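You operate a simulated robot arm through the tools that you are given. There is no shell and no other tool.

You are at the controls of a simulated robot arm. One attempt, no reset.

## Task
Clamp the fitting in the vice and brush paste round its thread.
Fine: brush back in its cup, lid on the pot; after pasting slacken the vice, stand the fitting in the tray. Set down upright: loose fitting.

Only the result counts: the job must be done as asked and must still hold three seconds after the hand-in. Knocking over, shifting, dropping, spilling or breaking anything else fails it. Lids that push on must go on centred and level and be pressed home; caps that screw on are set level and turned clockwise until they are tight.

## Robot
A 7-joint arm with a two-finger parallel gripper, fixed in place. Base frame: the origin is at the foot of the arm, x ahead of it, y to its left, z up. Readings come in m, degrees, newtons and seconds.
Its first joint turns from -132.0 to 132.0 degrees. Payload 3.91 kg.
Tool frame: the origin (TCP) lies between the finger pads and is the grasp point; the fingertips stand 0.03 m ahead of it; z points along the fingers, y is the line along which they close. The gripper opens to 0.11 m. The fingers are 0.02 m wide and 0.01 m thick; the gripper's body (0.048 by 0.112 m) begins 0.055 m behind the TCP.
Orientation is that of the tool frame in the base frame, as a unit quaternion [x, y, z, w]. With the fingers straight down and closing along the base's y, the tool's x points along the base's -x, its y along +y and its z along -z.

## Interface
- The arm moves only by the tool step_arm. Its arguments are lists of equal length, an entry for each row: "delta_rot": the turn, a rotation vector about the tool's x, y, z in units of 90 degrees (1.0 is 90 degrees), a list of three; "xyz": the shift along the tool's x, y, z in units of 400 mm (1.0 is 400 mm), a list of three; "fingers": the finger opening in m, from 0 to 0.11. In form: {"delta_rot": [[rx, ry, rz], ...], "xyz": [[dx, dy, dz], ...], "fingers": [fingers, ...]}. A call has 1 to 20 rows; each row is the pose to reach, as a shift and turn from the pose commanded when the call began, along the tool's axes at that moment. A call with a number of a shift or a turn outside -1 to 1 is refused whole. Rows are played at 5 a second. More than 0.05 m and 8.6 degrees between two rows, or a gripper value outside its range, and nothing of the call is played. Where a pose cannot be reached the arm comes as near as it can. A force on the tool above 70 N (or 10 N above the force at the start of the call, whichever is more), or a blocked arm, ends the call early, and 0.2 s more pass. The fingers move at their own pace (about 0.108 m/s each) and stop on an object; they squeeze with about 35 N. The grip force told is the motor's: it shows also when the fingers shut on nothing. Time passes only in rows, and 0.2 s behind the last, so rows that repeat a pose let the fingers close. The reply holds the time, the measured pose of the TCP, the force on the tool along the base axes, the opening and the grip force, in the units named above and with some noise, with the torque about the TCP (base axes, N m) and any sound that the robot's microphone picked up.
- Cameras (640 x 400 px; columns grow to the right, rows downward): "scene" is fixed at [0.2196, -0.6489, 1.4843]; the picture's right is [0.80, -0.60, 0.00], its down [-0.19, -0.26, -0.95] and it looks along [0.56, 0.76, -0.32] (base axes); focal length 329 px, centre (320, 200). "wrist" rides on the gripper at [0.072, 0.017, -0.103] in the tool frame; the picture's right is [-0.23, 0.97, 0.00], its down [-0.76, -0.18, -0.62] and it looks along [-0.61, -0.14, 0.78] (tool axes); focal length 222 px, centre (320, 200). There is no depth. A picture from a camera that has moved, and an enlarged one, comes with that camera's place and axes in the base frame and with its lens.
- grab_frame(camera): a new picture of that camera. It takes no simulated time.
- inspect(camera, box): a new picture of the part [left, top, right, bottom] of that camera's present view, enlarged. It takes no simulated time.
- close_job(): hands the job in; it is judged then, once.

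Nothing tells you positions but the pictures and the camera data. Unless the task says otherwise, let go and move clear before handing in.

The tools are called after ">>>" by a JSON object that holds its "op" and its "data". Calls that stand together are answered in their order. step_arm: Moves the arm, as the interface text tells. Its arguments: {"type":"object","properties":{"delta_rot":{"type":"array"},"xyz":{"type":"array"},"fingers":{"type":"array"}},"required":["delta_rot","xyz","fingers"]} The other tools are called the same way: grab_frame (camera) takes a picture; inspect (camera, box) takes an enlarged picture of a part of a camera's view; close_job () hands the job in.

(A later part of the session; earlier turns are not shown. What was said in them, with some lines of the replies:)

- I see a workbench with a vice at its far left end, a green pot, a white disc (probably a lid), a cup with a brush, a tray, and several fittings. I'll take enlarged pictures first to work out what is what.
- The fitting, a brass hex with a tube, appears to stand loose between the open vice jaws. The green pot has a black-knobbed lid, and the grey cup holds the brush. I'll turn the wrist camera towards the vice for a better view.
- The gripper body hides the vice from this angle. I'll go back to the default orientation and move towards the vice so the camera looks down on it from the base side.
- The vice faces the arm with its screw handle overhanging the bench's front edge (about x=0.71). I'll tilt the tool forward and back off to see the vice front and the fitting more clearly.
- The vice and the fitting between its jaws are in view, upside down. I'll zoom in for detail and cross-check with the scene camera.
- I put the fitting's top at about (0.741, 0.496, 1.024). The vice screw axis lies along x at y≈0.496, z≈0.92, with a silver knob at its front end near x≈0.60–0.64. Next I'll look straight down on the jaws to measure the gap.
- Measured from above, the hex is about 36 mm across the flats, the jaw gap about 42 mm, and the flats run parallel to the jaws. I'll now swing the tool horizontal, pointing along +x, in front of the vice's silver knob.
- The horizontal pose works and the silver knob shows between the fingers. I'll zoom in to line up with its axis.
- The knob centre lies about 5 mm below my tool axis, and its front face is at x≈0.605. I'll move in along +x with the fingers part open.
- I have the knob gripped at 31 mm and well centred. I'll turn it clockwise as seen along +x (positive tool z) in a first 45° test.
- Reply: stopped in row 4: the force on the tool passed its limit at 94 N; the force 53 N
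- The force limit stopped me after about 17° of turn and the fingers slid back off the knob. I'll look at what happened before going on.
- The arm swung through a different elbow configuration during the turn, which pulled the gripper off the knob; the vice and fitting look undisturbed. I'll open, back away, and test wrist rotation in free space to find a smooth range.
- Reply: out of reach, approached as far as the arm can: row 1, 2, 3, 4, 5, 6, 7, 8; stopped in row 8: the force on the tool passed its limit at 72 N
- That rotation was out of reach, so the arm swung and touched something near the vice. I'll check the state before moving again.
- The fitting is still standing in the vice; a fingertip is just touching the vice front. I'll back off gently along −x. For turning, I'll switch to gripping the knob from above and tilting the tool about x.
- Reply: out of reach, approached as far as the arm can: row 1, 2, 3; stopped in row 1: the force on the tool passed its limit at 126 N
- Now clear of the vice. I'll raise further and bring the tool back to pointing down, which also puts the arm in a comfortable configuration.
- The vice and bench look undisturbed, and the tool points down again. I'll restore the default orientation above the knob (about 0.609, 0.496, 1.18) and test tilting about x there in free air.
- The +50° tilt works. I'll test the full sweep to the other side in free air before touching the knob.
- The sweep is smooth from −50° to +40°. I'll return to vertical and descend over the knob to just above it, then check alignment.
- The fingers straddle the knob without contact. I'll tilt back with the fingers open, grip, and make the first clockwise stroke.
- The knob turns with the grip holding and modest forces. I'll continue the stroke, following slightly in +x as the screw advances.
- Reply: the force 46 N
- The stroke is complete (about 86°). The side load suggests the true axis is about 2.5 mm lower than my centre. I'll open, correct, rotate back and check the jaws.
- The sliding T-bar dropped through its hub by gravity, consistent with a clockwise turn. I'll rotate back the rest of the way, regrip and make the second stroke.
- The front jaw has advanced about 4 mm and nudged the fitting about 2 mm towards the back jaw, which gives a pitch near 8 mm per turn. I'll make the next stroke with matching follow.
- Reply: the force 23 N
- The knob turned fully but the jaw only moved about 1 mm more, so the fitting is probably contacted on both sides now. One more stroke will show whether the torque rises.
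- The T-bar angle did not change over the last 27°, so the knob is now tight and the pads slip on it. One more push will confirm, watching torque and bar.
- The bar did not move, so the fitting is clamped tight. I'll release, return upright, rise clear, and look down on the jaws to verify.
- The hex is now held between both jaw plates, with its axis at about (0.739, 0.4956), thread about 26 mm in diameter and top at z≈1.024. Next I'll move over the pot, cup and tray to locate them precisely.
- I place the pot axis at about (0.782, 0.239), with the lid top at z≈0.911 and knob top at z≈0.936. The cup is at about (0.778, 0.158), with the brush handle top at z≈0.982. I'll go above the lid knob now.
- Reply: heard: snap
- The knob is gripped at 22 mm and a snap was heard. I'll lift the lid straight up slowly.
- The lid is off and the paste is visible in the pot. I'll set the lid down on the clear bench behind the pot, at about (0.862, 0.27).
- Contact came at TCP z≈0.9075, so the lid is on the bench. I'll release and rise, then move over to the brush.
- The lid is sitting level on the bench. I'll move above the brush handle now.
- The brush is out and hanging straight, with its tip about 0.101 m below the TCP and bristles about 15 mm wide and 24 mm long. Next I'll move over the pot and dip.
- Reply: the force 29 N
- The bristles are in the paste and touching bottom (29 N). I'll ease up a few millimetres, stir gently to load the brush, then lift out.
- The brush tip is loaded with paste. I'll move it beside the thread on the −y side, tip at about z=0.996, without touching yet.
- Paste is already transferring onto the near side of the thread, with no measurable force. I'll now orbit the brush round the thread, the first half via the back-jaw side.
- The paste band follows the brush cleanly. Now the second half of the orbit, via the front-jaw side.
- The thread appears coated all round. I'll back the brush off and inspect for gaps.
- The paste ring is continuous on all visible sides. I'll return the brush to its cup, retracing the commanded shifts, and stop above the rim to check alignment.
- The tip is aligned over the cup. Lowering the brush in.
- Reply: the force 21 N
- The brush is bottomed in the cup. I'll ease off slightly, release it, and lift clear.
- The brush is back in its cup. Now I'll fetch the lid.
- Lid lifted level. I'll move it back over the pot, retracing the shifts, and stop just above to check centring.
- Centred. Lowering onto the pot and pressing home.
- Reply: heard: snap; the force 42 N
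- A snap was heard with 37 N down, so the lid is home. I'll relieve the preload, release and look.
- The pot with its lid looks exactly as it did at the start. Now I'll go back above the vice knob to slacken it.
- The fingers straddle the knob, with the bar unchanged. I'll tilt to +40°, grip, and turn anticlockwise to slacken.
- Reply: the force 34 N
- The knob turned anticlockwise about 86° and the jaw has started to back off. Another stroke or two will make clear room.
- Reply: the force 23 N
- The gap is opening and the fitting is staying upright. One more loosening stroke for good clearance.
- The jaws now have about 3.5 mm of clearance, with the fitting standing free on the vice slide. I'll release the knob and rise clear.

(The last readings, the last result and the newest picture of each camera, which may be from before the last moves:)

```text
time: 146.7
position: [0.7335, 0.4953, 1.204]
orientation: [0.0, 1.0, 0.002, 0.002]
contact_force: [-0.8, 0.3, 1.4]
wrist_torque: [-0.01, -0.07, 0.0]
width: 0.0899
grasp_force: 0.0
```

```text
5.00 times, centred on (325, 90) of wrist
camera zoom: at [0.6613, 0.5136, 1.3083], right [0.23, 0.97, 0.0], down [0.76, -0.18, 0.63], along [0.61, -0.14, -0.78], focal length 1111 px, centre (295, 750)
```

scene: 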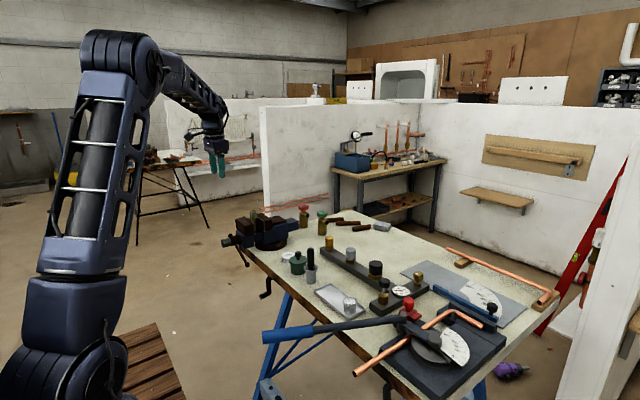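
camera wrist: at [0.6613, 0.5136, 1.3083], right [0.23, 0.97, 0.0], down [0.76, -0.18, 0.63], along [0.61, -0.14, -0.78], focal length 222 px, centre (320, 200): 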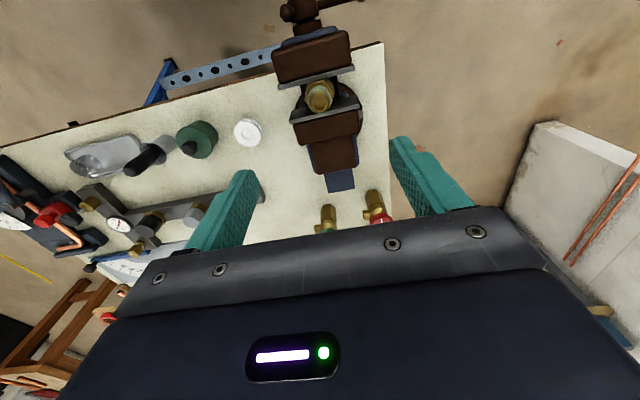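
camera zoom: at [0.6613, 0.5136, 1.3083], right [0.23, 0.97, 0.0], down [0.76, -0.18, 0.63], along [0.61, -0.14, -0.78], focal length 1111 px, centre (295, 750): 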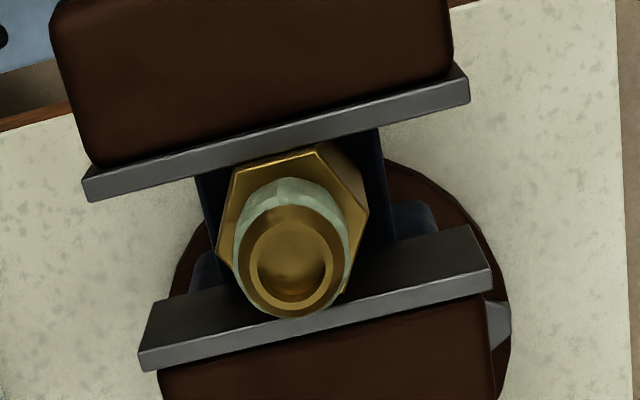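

The fitting axis is at about (0.736, 0.495), with hex corners pointing ±y and the flats facing the jaws. I'll descend with the fingers straddling in y, between the jaws, and grip the hex corners below the paste.

>>> {"op": "step_arm", "data": {"delta_rot": [[0, 0, 0], [0, 0, 0], [0, 0, 0], [0, 0, 0]], "xyz": [[-0.007, -0.001, 0.1], [-0.007, -0.001, 0.2], [-0.007, -0.001, 0.29], [-0.007, -0.001, 0.36]], "fingers": [0.064, 0.064, 0.064, 0.064]}}

>>> {"op": "grab_frame", "data": {"camera": "wrist"}}

>>> {"op": "inspect", "data": {"camera": "wrist", "box": [240, 60, 400, 200]}}

>>> {"op": "inspect", "data": {"camera": "scene", "box": [230, 190, 290, 240]}}

```text
time: 147.7
position: [0.7348, 0.4949, 1.0577]
orientation: [0.002, 1.0, 0.0, 0.0]
contact_force: [-0.5, -0.4, -0.1]
wrist_torque: [0.01, -0.02, -0.01]
width: 0.0642
grasp_force: 0.1
```

```text
taken
camera wrist: at [0.6641, 0.5127, 1.1619], right [0.23, 0.97, 0.0], down [0.76, -0.18, 0.63], along [0.61, -0.14, -0.78], focal length 222 px, centre (320, 200)
```

wrist: 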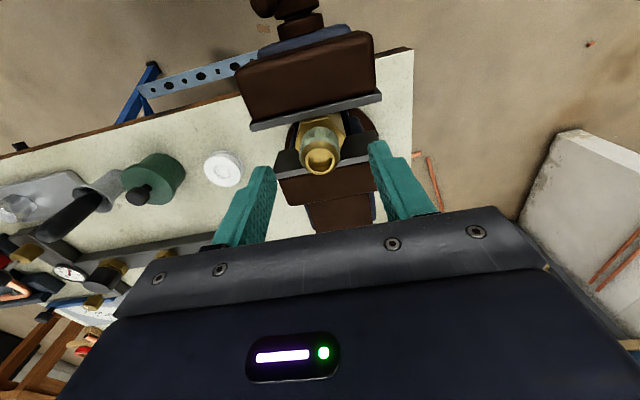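

```text
2.86 times, centred on (320, 130) of wrist
camera zoom: at [0.6641, 0.5127, 1.1619], right [0.23, 0.97, 0.0], down [0.76, -0.18, 0.63], along [0.61, -0.14, -0.78], focal length 635 px, centre (320, 400)
```

zoom: 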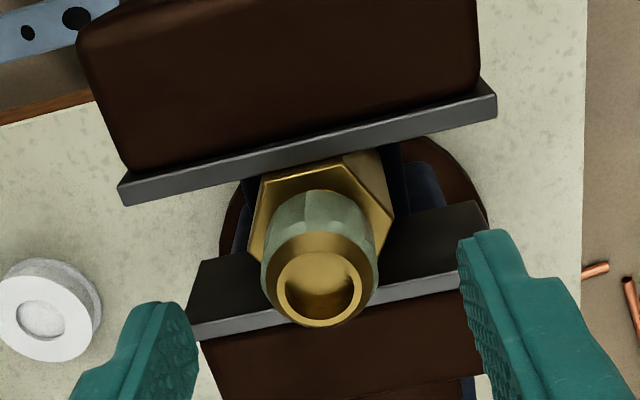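

```text
8.00 times, centred on (260, 215) of scene
camera zoom: at [0.2196, -0.6489, 1.4843], right [0.8, -0.6, 0.0], down [-0.19, -0.26, -0.95], along [0.56, 0.76, -0.32], focal length 2630 px, centre (800, 80)
```

zoom: 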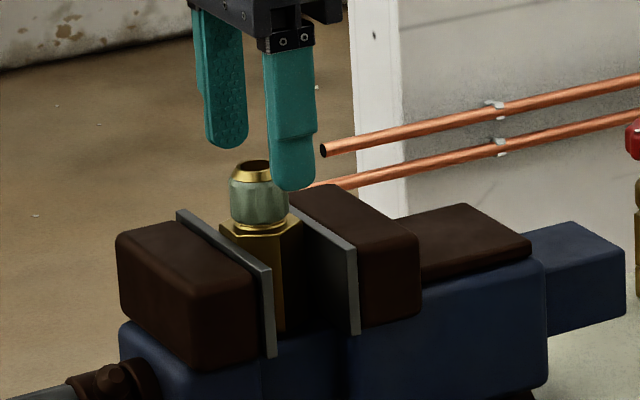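

>>> {"op": "step_arm", "data": {"delta_rot": [[0, 0, 0], [0, 0, 0], [0, 0, 0], [0, 0, 0]], "xyz": [[-0.002, 0, 0.05], [-0.002, 0, 0.09], [-0.002, 0, 0.125], [-0.002, 0, 0.15]], "fingers": [0.064, 0.064, 0.064, 0.064]}}

>>> {"op": "inspect", "data": {"camera": "wrist", "box": [240, 60, 400, 220]}}

>>> {"op": "inspect", "data": {"camera": "scene", "box": [230, 190, 290, 240]}}

```text
time: 148.7
position: [0.7339, 0.4933, 0.9986]
orientation: [0.002, 1.0, 0.0, 0.001]
contact_force: [-0.4, -0.3, 0.4]
wrist_torque: [-0.01, 0.01, 0.0]
width: 0.064
grasp_force: 0.0
```

```text
2.50 times, centred on (320, 140) of wrist
camera zoom: at [0.6647, 0.5125, 1.1023], right [0.23, 0.97, 0.0], down [0.76, -0.18, 0.62], along [0.61, -0.14, -0.78], focal length 555 px, centre (320, 350)
```

zoom: 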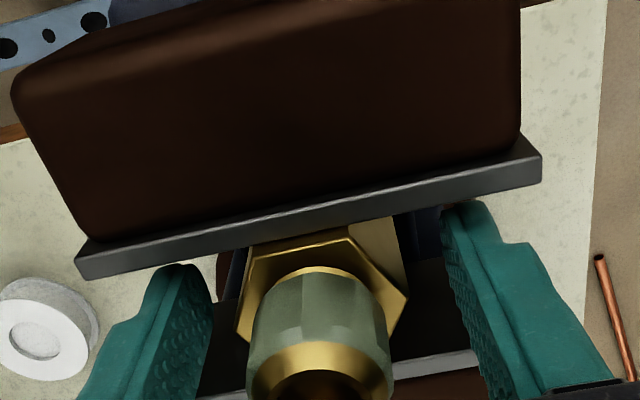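

```text
8.00 times, centred on (260, 215) of scene
camera zoom: at [0.2196, -0.6489, 1.4843], right [0.8, -0.6, 0.0], down [-0.19, -0.26, -0.95], along [0.56, 0.76, -0.32], focal length 2630 px, centre (800, 80)
```

zoom: 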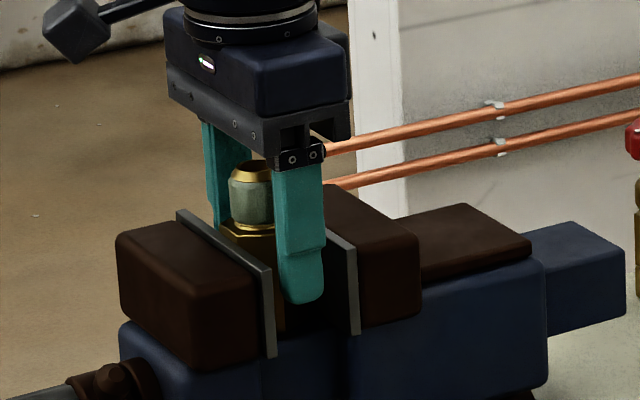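

>>> {"op": "step_arm", "data": {"delta_rot": [[0, 0, 0], [0, 0, 0], [0, 0, 0]], "xyz": [[0, 0, 0], [0, 0, 0], [0, 0, 0]], "fingers": [0.03, 0.03, 0.03]}}

>>> {"op": "inspect", "data": {"camera": "wrist", "box": [240, 60, 400, 220]}}

```text
time: 149.5
position: [0.7353, 0.4957, 0.9976]
orientation: [0.002, 1.0, -0.001, 0.001]
contact_force: [0.5, 1.6, 1.1]
wrist_torque: [0.07, -0.03, 0.02]
width: 0.041
grasp_force: 35.3
```

```text
2.50 times, centred on (320, 140) of wrist
camera zoom: at [0.6648, 0.5126, 1.1022], right [0.23, 0.97, 0.0], down [0.76, -0.18, 0.62], along [0.61, -0.14, -0.78], focal length 555 px, centre (320, 350)
```

zoom: 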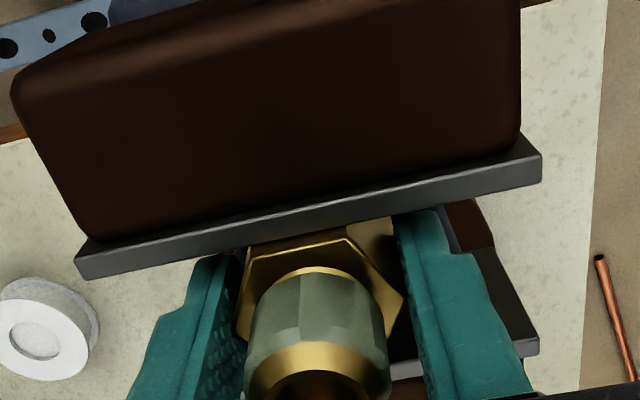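

Gripped at 41 mm across the corners with balanced forces. I'll nudge 1.5 mm away from the front jaw and lift straight up slowly.

>>> {"op": "step_arm", "data": {"delta_rot": [[0, 0, 0], [0, 0, 0], [0, 0, 0], [0, 0, 0], [0, 0, 0]], "xyz": [[-0.003, 0, 0], [-0.004, 0, -0.01], [-0.004, 0, -0.03], [-0.004, 0, -0.05], [-0.004, 0, -0.075]], "fingers": [0.03, 0.03, 0.03, 0.03, 0.03]}}

>>> {"op": "inspect", "data": {"camera": "scene", "box": [230, 180, 290, 230]}}

>>> {"op": "inspect", "data": {"camera": "wrist", "box": [240, 60, 400, 220]}}

```text
time: 150.7
position: [0.738, 0.4945, 1.0288]
orientation: [0.002, 1.0, 0.0, 0.0]
contact_force: [0.0, -0.5, -3.9]
wrist_torque: [-0.01, 0.01, 0.0]
width: 0.0411
grasp_force: 34.8
```

```text
8.00 times, centred on (260, 205) of scene
camera zoom: at [0.2196, -0.6489, 1.4843], right [0.8, -0.6, 0.0], down [-0.19, -0.26, -0.95], along [0.56, 0.76, -0.32], focal length 2630 px, centre (800, 160)
```

zoom: 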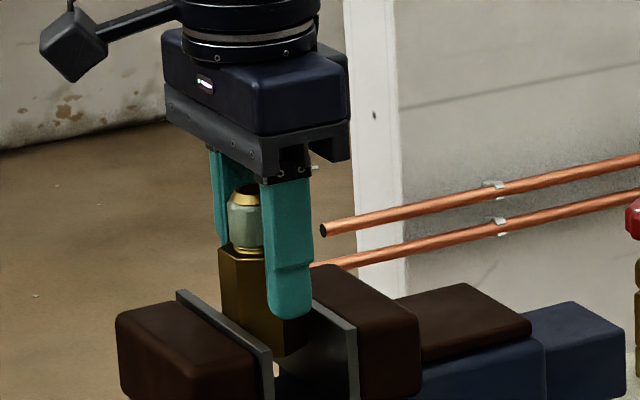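

```text
2.50 times, centred on (320, 140) of wrist
camera zoom: at [0.6662, 0.5126, 1.1324], right [0.23, 0.97, 0.0], down [0.76, -0.18, 0.62], along [0.61, -0.14, -0.78], focal length 555 px, centre (320, 350)
```

zoom: 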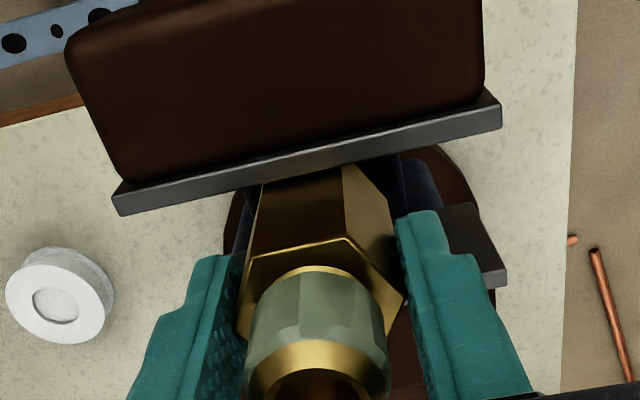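

The fitting comes out cleanly and hangs upright. I'll raise it well above everything and carry it towards the tray.

>>> {"op": "step_arm", "data": {"delta_rot": [[0, 0, 0], [0, 0, 0], [0, 0, 0], [0, 0, 0], [0, 0, 0], [0, 0, 0], [0, 0, 0], [0, 0, 0], [0, 0, 0], [0, 0, 0], [0, 0, 0], [0, 0, 0], [0, 0, 0], [0, 0, 0]], "xyz": [[0, 0, -0.05], [0, 0, -0.11], [0, 0, -0.17], [0, 0, -0.23], [0, 0, -0.27], [-0.005, -0.05, -0.27], [-0.012, -0.12, -0.27], [-0.02, -0.19, -0.27], [-0.027, -0.26, -0.27], [-0.034, -0.33, -0.27], [-0.041, -0.4, -0.27], [-0.048, -0.47, -0.27], [-0.055, -0.55, -0.27], [-0.06, -0.6125, -0.27]], "fingers": [0.03, 0.03, 0.03, 0.03, 0.03, 0.03, 0.03, 0.03, 0.03, 0.03, 0.03, 0.03, 0.03, 0.03]}}

>>> {"op": "step_arm", "data": {"delta_rot": [[0, 0, 0], [0, 0, 0], [0, 0, 0], [0, 0, 0], [0, 0, 0], [0, 0, 0], [0, 0, 0], [0, 0, 0], [0, 0, 0]], "xyz": [[-0.006, -0.06, 0], [-0.012, -0.12, 0], [-0.018, -0.18, 0], [-0.025, -0.25, 0], [-0.031, -0.32, 0], [-0.038, -0.39, 0], [-0.044, -0.45, 0], [-0.05, -0.505, 0], [-0.055, -0.545, 0]], "fingers": [0.03, 0.03, 0.03, 0.03, 0.03, 0.03, 0.03, 0.03, 0.03]}}

>>> {"op": "grab_frame", "data": {"camera": "wrist"}}

>>> {"op": "inspect", "data": {"camera": "wrist", "box": [200, 0, 440, 200]}}

>>> {"op": "inspect", "data": {"camera": "scene", "box": [290, 190, 390, 320]}}

```text
time: 153.7
position: [0.7599, 0.2503, 1.1349]
orientation: [0.0, 1.0, 0.0, 0.001]
contact_force: [-0.2, 0.7, -3.2]
wrist_torque: [-0.03, -0.04, 0.0]
width: 0.0409
grasp_force: 35.4
```

```text
time: 155.7
position: [0.781, 0.0308, 1.1365]
orientation: [0.001, 1.0, 0.0, 0.001]
contact_force: [0.7, -0.5, -2.9]
wrist_torque: [-0.04, -0.02, 0.02]
width: 0.0411
grasp_force: 34.9
```

```text
taken
camera wrist: at [0.7107, 0.0492, 1.2402], right [0.23, 0.97, 0.0], down [0.76, -0.18, 0.62], along [0.61, -0.14, -0.78], focal length 222 px, centre (320, 200)
```

wrist: 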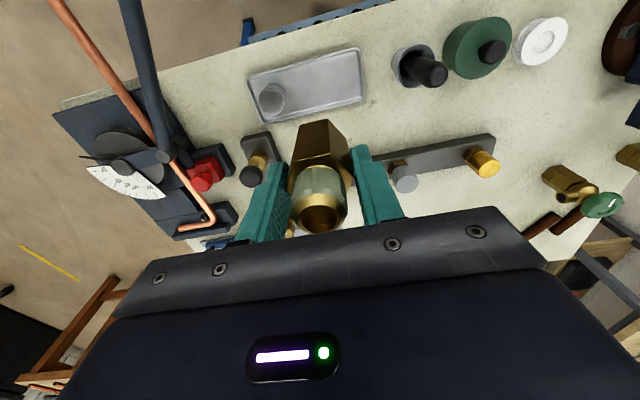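

```text
2.00 times, centred on (320, 100) of wrist
camera zoom: at [0.7107, 0.0492, 1.2402], right [0.23, 0.97, 0.0], down [0.76, -0.18, 0.62], along [0.61, -0.14, -0.78], focal length 444 px, centre (320, 400)
```

zoom: 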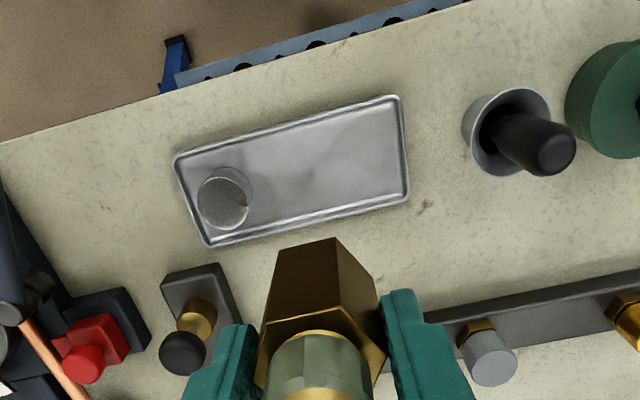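

```text
3.08 times, centred on (340, 255) of scene
camera zoom: at [0.2196, -0.6489, 1.4843], right [0.8, -0.6, 0.0], down [-0.19, -0.26, -0.95], along [0.56, 0.76, -0.32], focal length 1012 px, centre (258, 31)
```

zoom: 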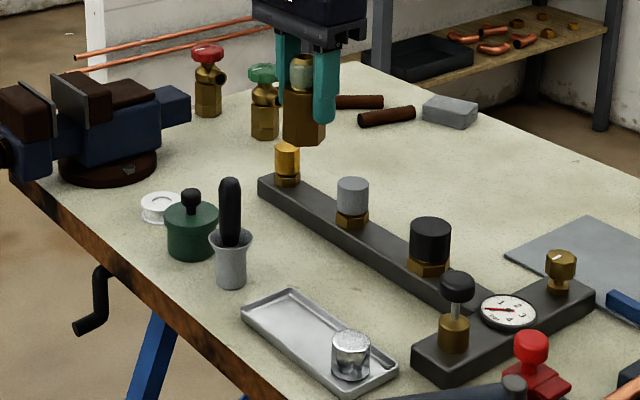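

I have the tray spanning x 0.750–0.817, y −0.073–0.095, with its cylinder at (0.782, −0.04). I'll set the fitting at about (0.783, 0.036), lowering first to just above the tray.

>>> {"op": "step_arm", "data": {"delta_rot": [[0, 0, 0], [0, 0, 0], [0, 0, 0], [0, 0, 0], [0, 0, 0], [0, 0, 0], [0, 0, 0]], "xyz": [[-0.003, 0.0125, 0.06], [-0.003, 0.0125, 0.14], [-0.003, 0.0125, 0.22], [-0.003, 0.0125, 0.3], [-0.003, 0.0125, 0.38], [-0.003, 0.0125, 0.44], [-0.003, 0.0125, 0.475]], "fingers": [0.03, 0.03, 0.03, 0.03, 0.03, 0.03, 0.03]}}

>>> {"op": "inspect", "data": {"camera": "scene", "box": [305, 250, 375, 320]}}

>>> {"op": "inspect", "data": {"camera": "wrist", "box": [200, 0, 440, 200]}}

```text
time: 157.3
position: [0.7829, 0.037, 0.9447]
orientation: [0.001, 1.0, 0.0, 0.0]
contact_force: [0.6, 0.3, -3.0]
wrist_torque: [-0.01, -0.01, -0.01]
width: 0.0412
grasp_force: 35.4
```

```text
5.71 times, centred on (340, 285) of scene
camera zoom: at [0.2196, -0.6489, 1.4843], right [0.8, -0.6, 0.0], down [-0.19, -0.26, -0.95], along [0.56, 0.76, -0.32], focal length 1879 px, centre (206, -286)
```

zoom: 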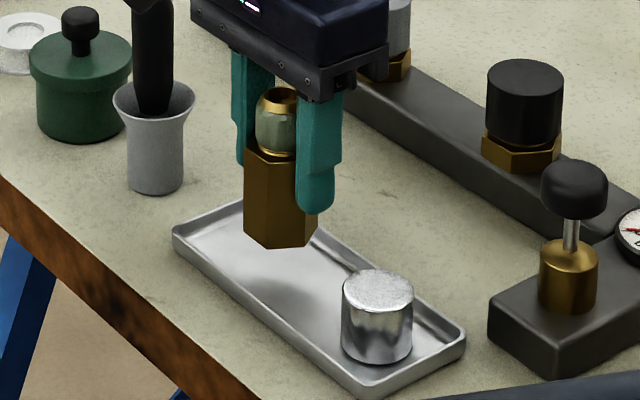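

```text
2.00 times, centred on (320, 100) of wrist
camera zoom: at [0.7118, 0.0547, 1.0497], right [0.23, 0.97, 0.0], down [0.76, -0.18, 0.62], along [0.61, -0.14, -0.78], focal length 444 px, centre (320, 400)
```

zoom: 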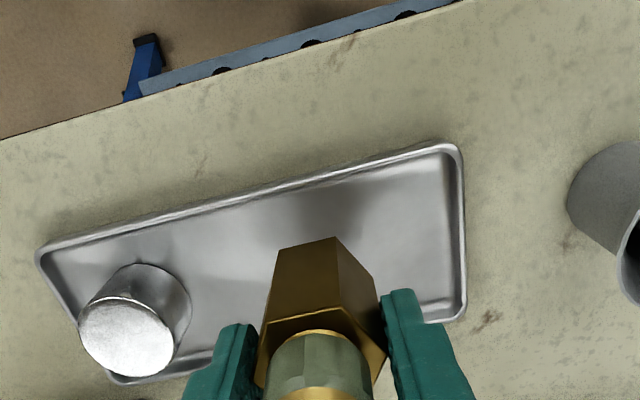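

>>> {"op": "step_arm", "data": {"delta_rot": [[0, 0, 0], [0, 0, 0], [0, 0, 0]], "xyz": [[0, 0, 0.012], [0, 0, 0.022], [0, 0, 0.03]], "fingers": [0.03, 0.03, 0.03]}}

>>> {"op": "step_arm", "data": {"delta_rot": [[0, 0, 0], [0, 0, 0]], "xyz": [[0, 0, 0.004], [0, 0, 0.007]], "fingers": [0.03, 0.03]}}

>>> {"op": "inspect", "data": {"camera": "scene", "box": [305, 250, 375, 320]}}

```text
time: 158.1
position: [0.7837, 0.0364, 0.9333]
orientation: [0.002, 1.0, 0.0, 0.001]
contact_force: [0.4, 0.0, -3.0]
wrist_torque: [0.0, -0.02, 0.03]
width: 0.0409
grasp_force: 35.3
```

```text
time: 158.7
position: [0.7837, 0.0378, 0.9308]
orientation: [0.002, 1.0, 0.0, 0.001]
contact_force: [0.2, 0.4, -2.5]
wrist_torque: [0.0, 0.02, 0.01]
width: 0.0411
grasp_force: 34.6
```

```text
5.71 times, centred on (340, 285) of scene
camera zoom: at [0.2196, -0.6489, 1.4843], right [0.8, -0.6, 0.0], down [-0.19, -0.26, -0.95], along [0.56, 0.76, -0.32], focal length 1879 px, centre (206, -286)
```

zoom: 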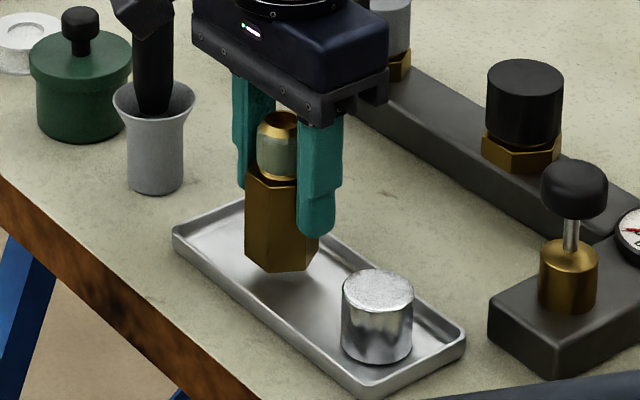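

>>> {"op": "step_arm", "data": {"delta_rot": [[0, 0, 0], [0, 0, 0]], "xyz": [[0, 0, 0.004], [0, 0, 0.007]], "fingers": [0.03, 0.03]}}

>>> {"op": "step_arm", "data": {"delta_rot": [[0, 0, 0], [0, 0, 0]], "xyz": [[0, 0, 0.0025], [0, 0, 0.005]], "fingers": [0.03, 0.03]}}

>>> {"op": "inspect", "data": {"camera": "scene", "box": [305, 250, 375, 320]}}

```text
time: 159.3
position: [0.7841, 0.0364, 0.9289]
orientation: [0.001, 1.0, 0.0, 0.0]
contact_force: [-0.4, -0.2, -2.6]
wrist_torque: [0.01, -0.05, 0.01]
width: 0.0407
grasp_force: 34.6
```

```text
time: 159.9
position: [0.783, 0.0358, 0.926]
orientation: [0.002, 1.0, 0.001, 0.001]
contact_force: [-0.2, -0.1, -3.5]
wrist_torque: [-0.01, 0.03, 0.01]
width: 0.041
grasp_force: 35.1
```

```text
5.71 times, centred on (340, 285) of scene
camera zoom: at [0.2196, -0.6489, 1.4843], right [0.8, -0.6, 0.0], down [-0.19, -0.26, -0.95], along [0.56, 0.76, -0.32], focal length 1879 px, centre (206, -286)
```

zoom: 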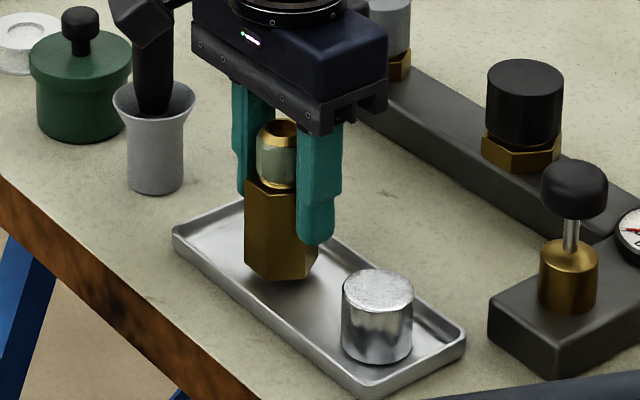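

>>> {"op": "step_arm", "data": {"delta_rot": [[0, 0, 0], [0, 0, 0]], "xyz": [[0, 0, 0.0025], [0, 0, 0.005]], "fingers": [0.03, 0.03]}}

>>> {"op": "step_arm", "data": {"delta_rot": [[0, 0, 0], [0, 0, 0]], "xyz": [[0, 0, 0.002], [0, 0, 0.004]], "fingers": [0.03, 0.03]}}

```text
time: 160.5
position: [0.784, 0.0379, 0.9253]
orientation: [0.002, 1.0, 0.0, 0.002]
contact_force: [-0.6, 0.1, -3.4]
wrist_torque: [0.01, -0.03, 0.0]
width: 0.041
grasp_force: 34.7
```

```text
time: 161.1
position: [0.7831, 0.0358, 0.9225]
orientation: [0.002, 1.0, 0.0, 0.001]
contact_force: [-0.3, 0.5, -3.2]
wrist_torque: [-0.02, -0.02, -0.01]
width: 0.0411
grasp_force: 34.9
```

>>> {"op": "step_arm", "data": {"delta_rot": [[0, 0, 0], [0, 0, 0]], "xyz": [[0, 0, 0.002], [0, 0, 0.004]], "fingers": [0.03, 0.03]}}

>>> {"op": "inspect", "data": {"camera": "scene", "box": [320, 265, 360, 305]}}

```text
time: 161.7
position: [0.7844, 0.0364, 0.922]
orientation: [0.001, 1.0, 0.0, 0.002]
contact_force: [-0.4, 0.0, 0.1]
wrist_torque: [0.02, 0.01, -0.03]
width: 0.0406
grasp_force: 34.4
```

```text
10.00 times, centred on (340, 285) of scene
camera zoom: at [0.2196, -0.6489, 1.4843], right [0.8, -0.6, 0.0], down [-0.19, -0.26, -0.95], along [0.56, 0.76, -0.32], focal length 3288 px, centre (120, -650)
```

zoom: 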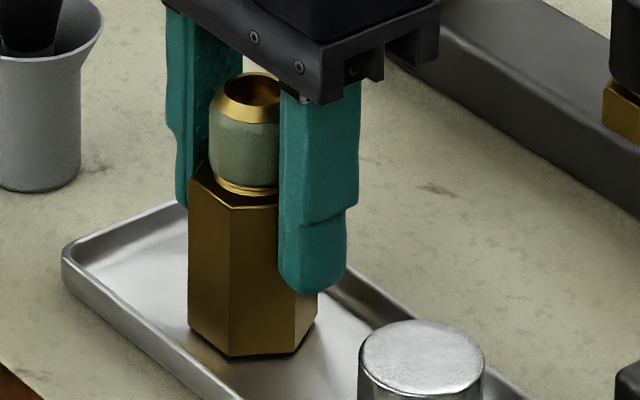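

The weight has transferred (Fz≈0), so the base is touching the tray. I'll press down a hair more to seat it flat, then open.

>>> {"op": "step_arm", "data": {"delta_rot": [[0, 0, 0], [0, 0, 0]], "xyz": [[0, 0, 0.001], [0, 0, 0.0015]], "fingers": [0.03, 0.03]}}

>>> {"op": "step_arm", "data": {"delta_rot": [[0, 0, 0], [0, 0, 0], [0, 0, 0], [0, 0, 0], [0, 0, 0]], "xyz": [[0, 0, 0], [0, 0, 0], [0, 0, 0], [0, 0, 0], [0, 0, 0]], "fingers": [0.044, 0.05, 0.058, 0.064, 0.064]}}

>>> {"op": "inspect", "data": {"camera": "scene", "box": [320, 265, 360, 305]}}

>>> {"op": "inspect", "data": {"camera": "wrist", "box": [200, 0, 440, 220]}}

```text
time: 162.3
position: [0.7845, 0.036, 0.9207]
orientation: [0.002, 1.0, -0.001, 0.002]
contact_force: [-2.1, -0.6, 8.3]
wrist_torque: [-0.16, 0.26, 0.01]
width: 0.0412
grasp_force: 35.0
```

```text
time: 163.5
position: [0.7843, 0.0373, 0.92]
orientation: [0.001, 1.0, 0.0, 0.002]
contact_force: [0.5, -0.7, -0.1]
wrist_torque: [-0.01, 0.03, 0.02]
width: 0.0641
grasp_force: 0.1
```

```text
10.00 times, centred on (340, 285) of scene
camera zoom: at [0.2196, -0.6489, 1.4843], right [0.8, -0.6, 0.0], down [-0.19, -0.26, -0.95], along [0.56, 0.76, -0.32], focal length 3288 px, centre (120, -650)
```

zoom: 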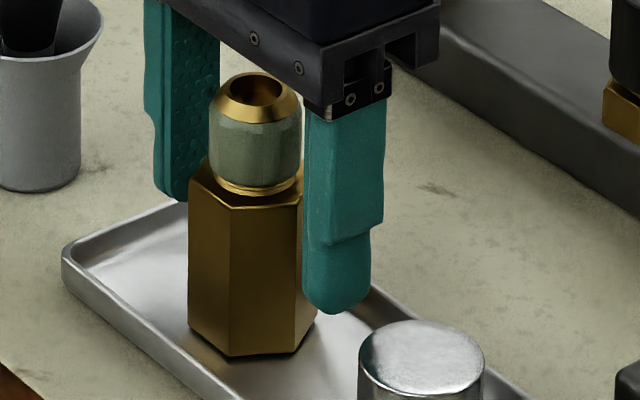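

```text
1.82 times, centred on (320, 110) of wrist
camera zoom: at [0.7123, 0.0543, 1.0248], right [0.23, 0.97, 0.0], down [0.76, -0.18, 0.62], along [0.61, -0.14, -0.78], focal length 404 px, centre (320, 364)
```

zoom: 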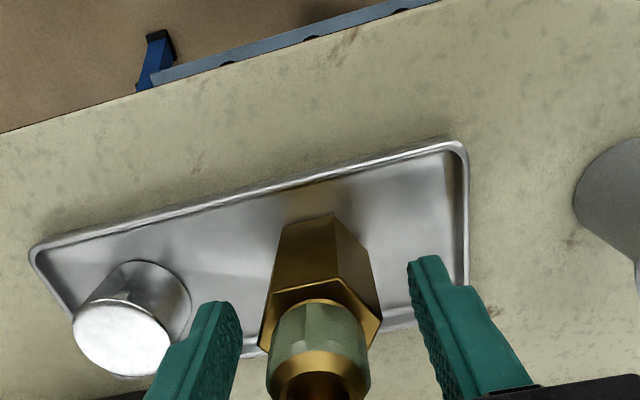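

The fitting stands free and upright in the tray. Rising straight up clear of it.

>>> {"op": "step_arm", "data": {"delta_rot": [[0, 0, 0], [0, 0, 0], [0, 0, 0], [0, 0, 0], [0, 0, 0], [0, 0, 0], [0, 0, 0], [0, 0, 0]], "xyz": [[0, 0, -0.04], [0, 0, -0.09], [0, 0, -0.16], [0, 0, -0.24], [0, 0, -0.33], [0, 0, -0.43], [0, 0, -0.53], [0, 0, -0.62]], "fingers": [0.064, 0.064, 0.064, 0.064, 0.064, 0.064, 0.064, 0.064]}}

>>> {"op": "grab_frame", "data": {"camera": "scene"}}

>>> {"op": "grab_frame", "data": {"camera": "wrist"}}

>>> {"op": "inspect", "data": {"camera": "scene", "box": [210, 195, 370, 320]}}

```text
time: 165.3
position: [0.7835, 0.0372, 1.1695]
orientation: [0.002, 1.0, 0.0, 0.001]
contact_force: [0.3, -0.1, -0.4]
wrist_torque: [-0.02, 0.02, 0.01]
width: 0.0642
grasp_force: 0.0
```

```text
taken
```

scene: 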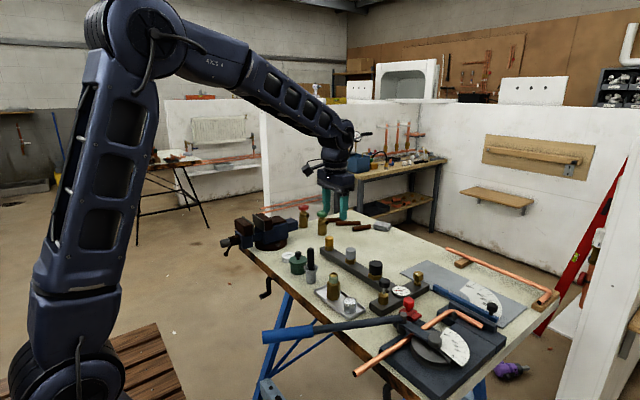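

```text
taken
camera wrist: at [0.7117, 0.0549, 1.2727], right [0.23, 0.97, 0.0], down [0.76, -0.18, 0.62], along [0.61, -0.14, -0.78], focal length 222 px, centre (320, 200)
```

wrist: 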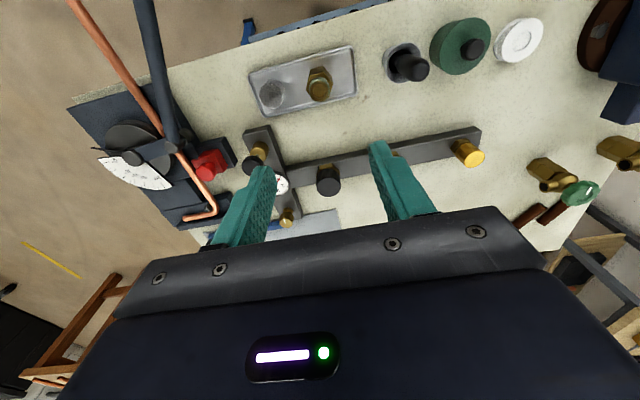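

```text
3.20 times, centred on (290, 258) of scene
camera zoom: at [0.2196, -0.6489, 1.4843], right [0.8, -0.6, 0.0], down [-0.19, -0.26, -0.95], along [0.56, 0.76, -0.32], focal length 1052 px, centre (416, 16)
```

zoom: 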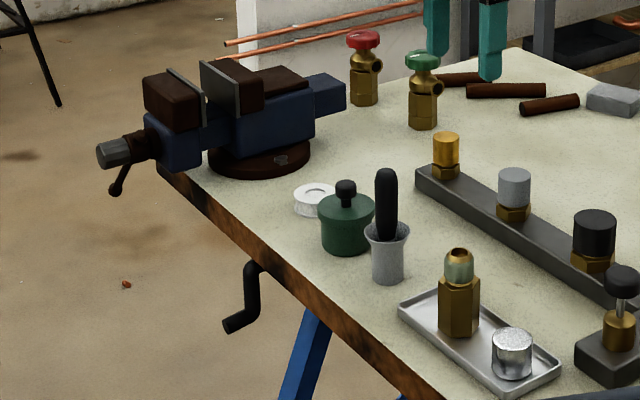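

Everything is in place. Before handing in, I'll rise a little and rotate the wrist camera to check the far side of the paste ring, which I haven't seen directly.

>>> {"op": "step_arm", "data": {"delta_rot": [[0, 0, 0], [0, 0, 0], [0, 0, 0.08], [0, 0, 0.16], [0, 0, 0.24], [0, 0, 0.32], [0, 0, 0.4], [0, 0, 0.48], [0, 0, 0.56], [0, 0, 0.6]], "xyz": [[0, 0, -0.08], [0, 0, -0.15], [0, 0, -0.15], [0, 0, -0.15], [0, 0, -0.15], [0, 0, -0.15], [0, 0, -0.15], [0, 0, -0.15], [0, 0, -0.15], [0, 0, -0.15]], "fingers": [0.1, 0.1, 0.1, 0.1, 0.1, 0.1, 0.1, 0.1, 0.1, 0.1]}}

>>> {"op": "grab_frame", "data": {"camera": "wrist"}}

```text
time: 167.5
position: [0.7827, 0.0359, 1.2297]
orientation: [0.455, 0.89, 0.001, 0.001]
contact_force: [-0.1, 1.2, 0.1]
wrist_torque: [-0.01, -0.01, -0.01]
width: 0.1
grasp_force: 0.1
```

```text
taken
camera wrist: at [0.7555, 0.1059, 1.3332], right [0.92, 0.38, 0.0], down [0.3, -0.72, 0.62], along [0.24, -0.57, -0.78], focal length 222 px, centre (320, 200)
```

wrist: 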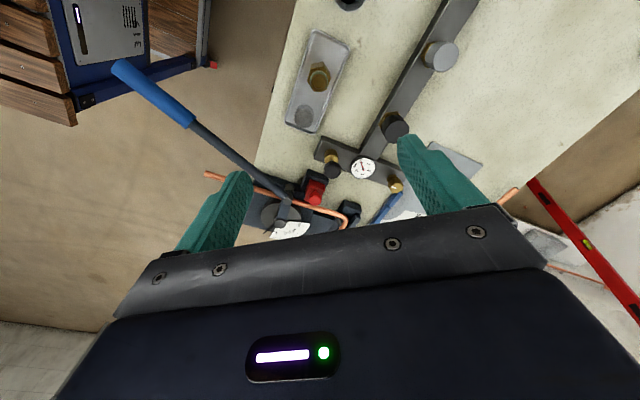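

>>> {"op": "step_arm", "data": {"delta_rot": [[0, 0, 0.08], [0, 0, 0.16], [0, 0, 0.24], [0, 0, 0.32], [0, 0, 0.4], [0, 0, 0.48], [0, 0, 0.56], [0, 0, 0.6]], "xyz": [[0, 0, 0], [0, 0, 0], [0, 0, 0], [0, 0, 0], [0, 0, 0], [0, 0, 0], [0, 0, 0], [0, 0, 0]], "fingers": [0.1, 0.1, 0.1, 0.1, 0.1, 0.1, 0.1, 0.1]}}

>>> {"op": "grab_frame", "data": {"camera": "wrist"}}

>>> {"op": "inspect", "data": {"camera": "wrist", "box": [280, 40, 360, 110]}}

```text
time: 169.3
position: [0.7836, 0.0359, 1.2279]
orientation: [0.81, 0.586, 0.001, 0.0]
contact_force: [-0.3, 0.3, 0.1]
wrist_torque: [0.01, 0.01, 0.0]
width: 0.0998
grasp_force: 0.0
```

```text
taken
camera wrist: at [0.8228, 0.1007, 1.3329], right [0.85, -0.52, 0.0], down [-0.41, -0.67, 0.62], along [-0.32, -0.53, -0.78], focal length 222 px, centre (320, 200)
```

wrist: 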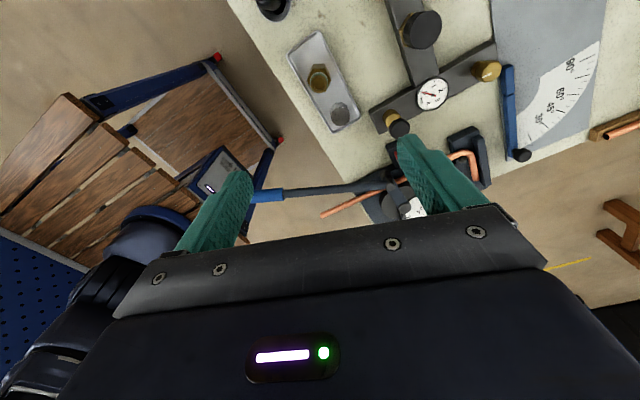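

```text
5.71 times, centred on (320, 75) of wrist
camera zoom: at [0.8228, 0.1007, 1.3329], right [0.85, -0.52, 0.0], down [-0.41, -0.67, 0.62], along [-0.32, -0.53, -0.78], focal length 1269 px, centre (320, 914)
```

zoom: 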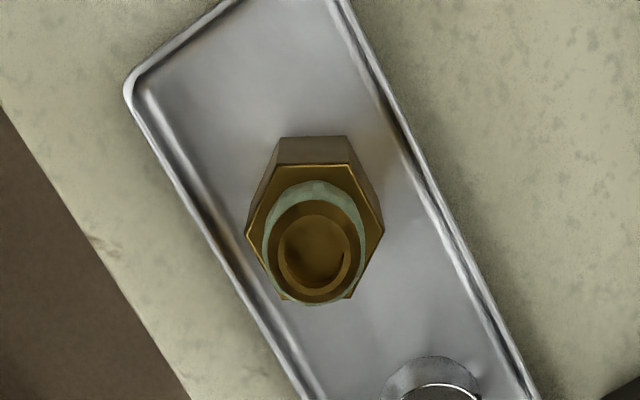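

The paste ring is continuous on the far side too. The fitting stands upright in the tray, the brush is in its cup, the lid is snapped home, the vice is slackened, and the gripper is open and clear. Handing in.

>>> {"op": "close_job", "data": {}}

```text
The job is handed in.
```

The job is handed in and finished as asked; I haven't been told how it was judged.

- **Fitting:** it was clamped in the vice, pasted all the way round its thread, then set down upright and free in the tray. I checked the paste ring from the front, both sides and the back before handing in and saw no gaps. The band covers most of the thread, with a little bare at the very bottom and the top edge.
- **Vice:** slackened, with about 3.5 mm of room beyond the fitting.
- **Brush and pot:** the brush is back in its cup, and the lid was pressed down until it snapped on.

**Contact at the start:** my first attempts to turn the vice knob went wrong. The arm swung into another configuration, slipped off the knob and touched the vice, with force stops of 94, 72 and 126 N. Nothing looked moved or damaged afterwards, and the fitting stayed standing in the vice. I then turned the knob from above without further trouble.
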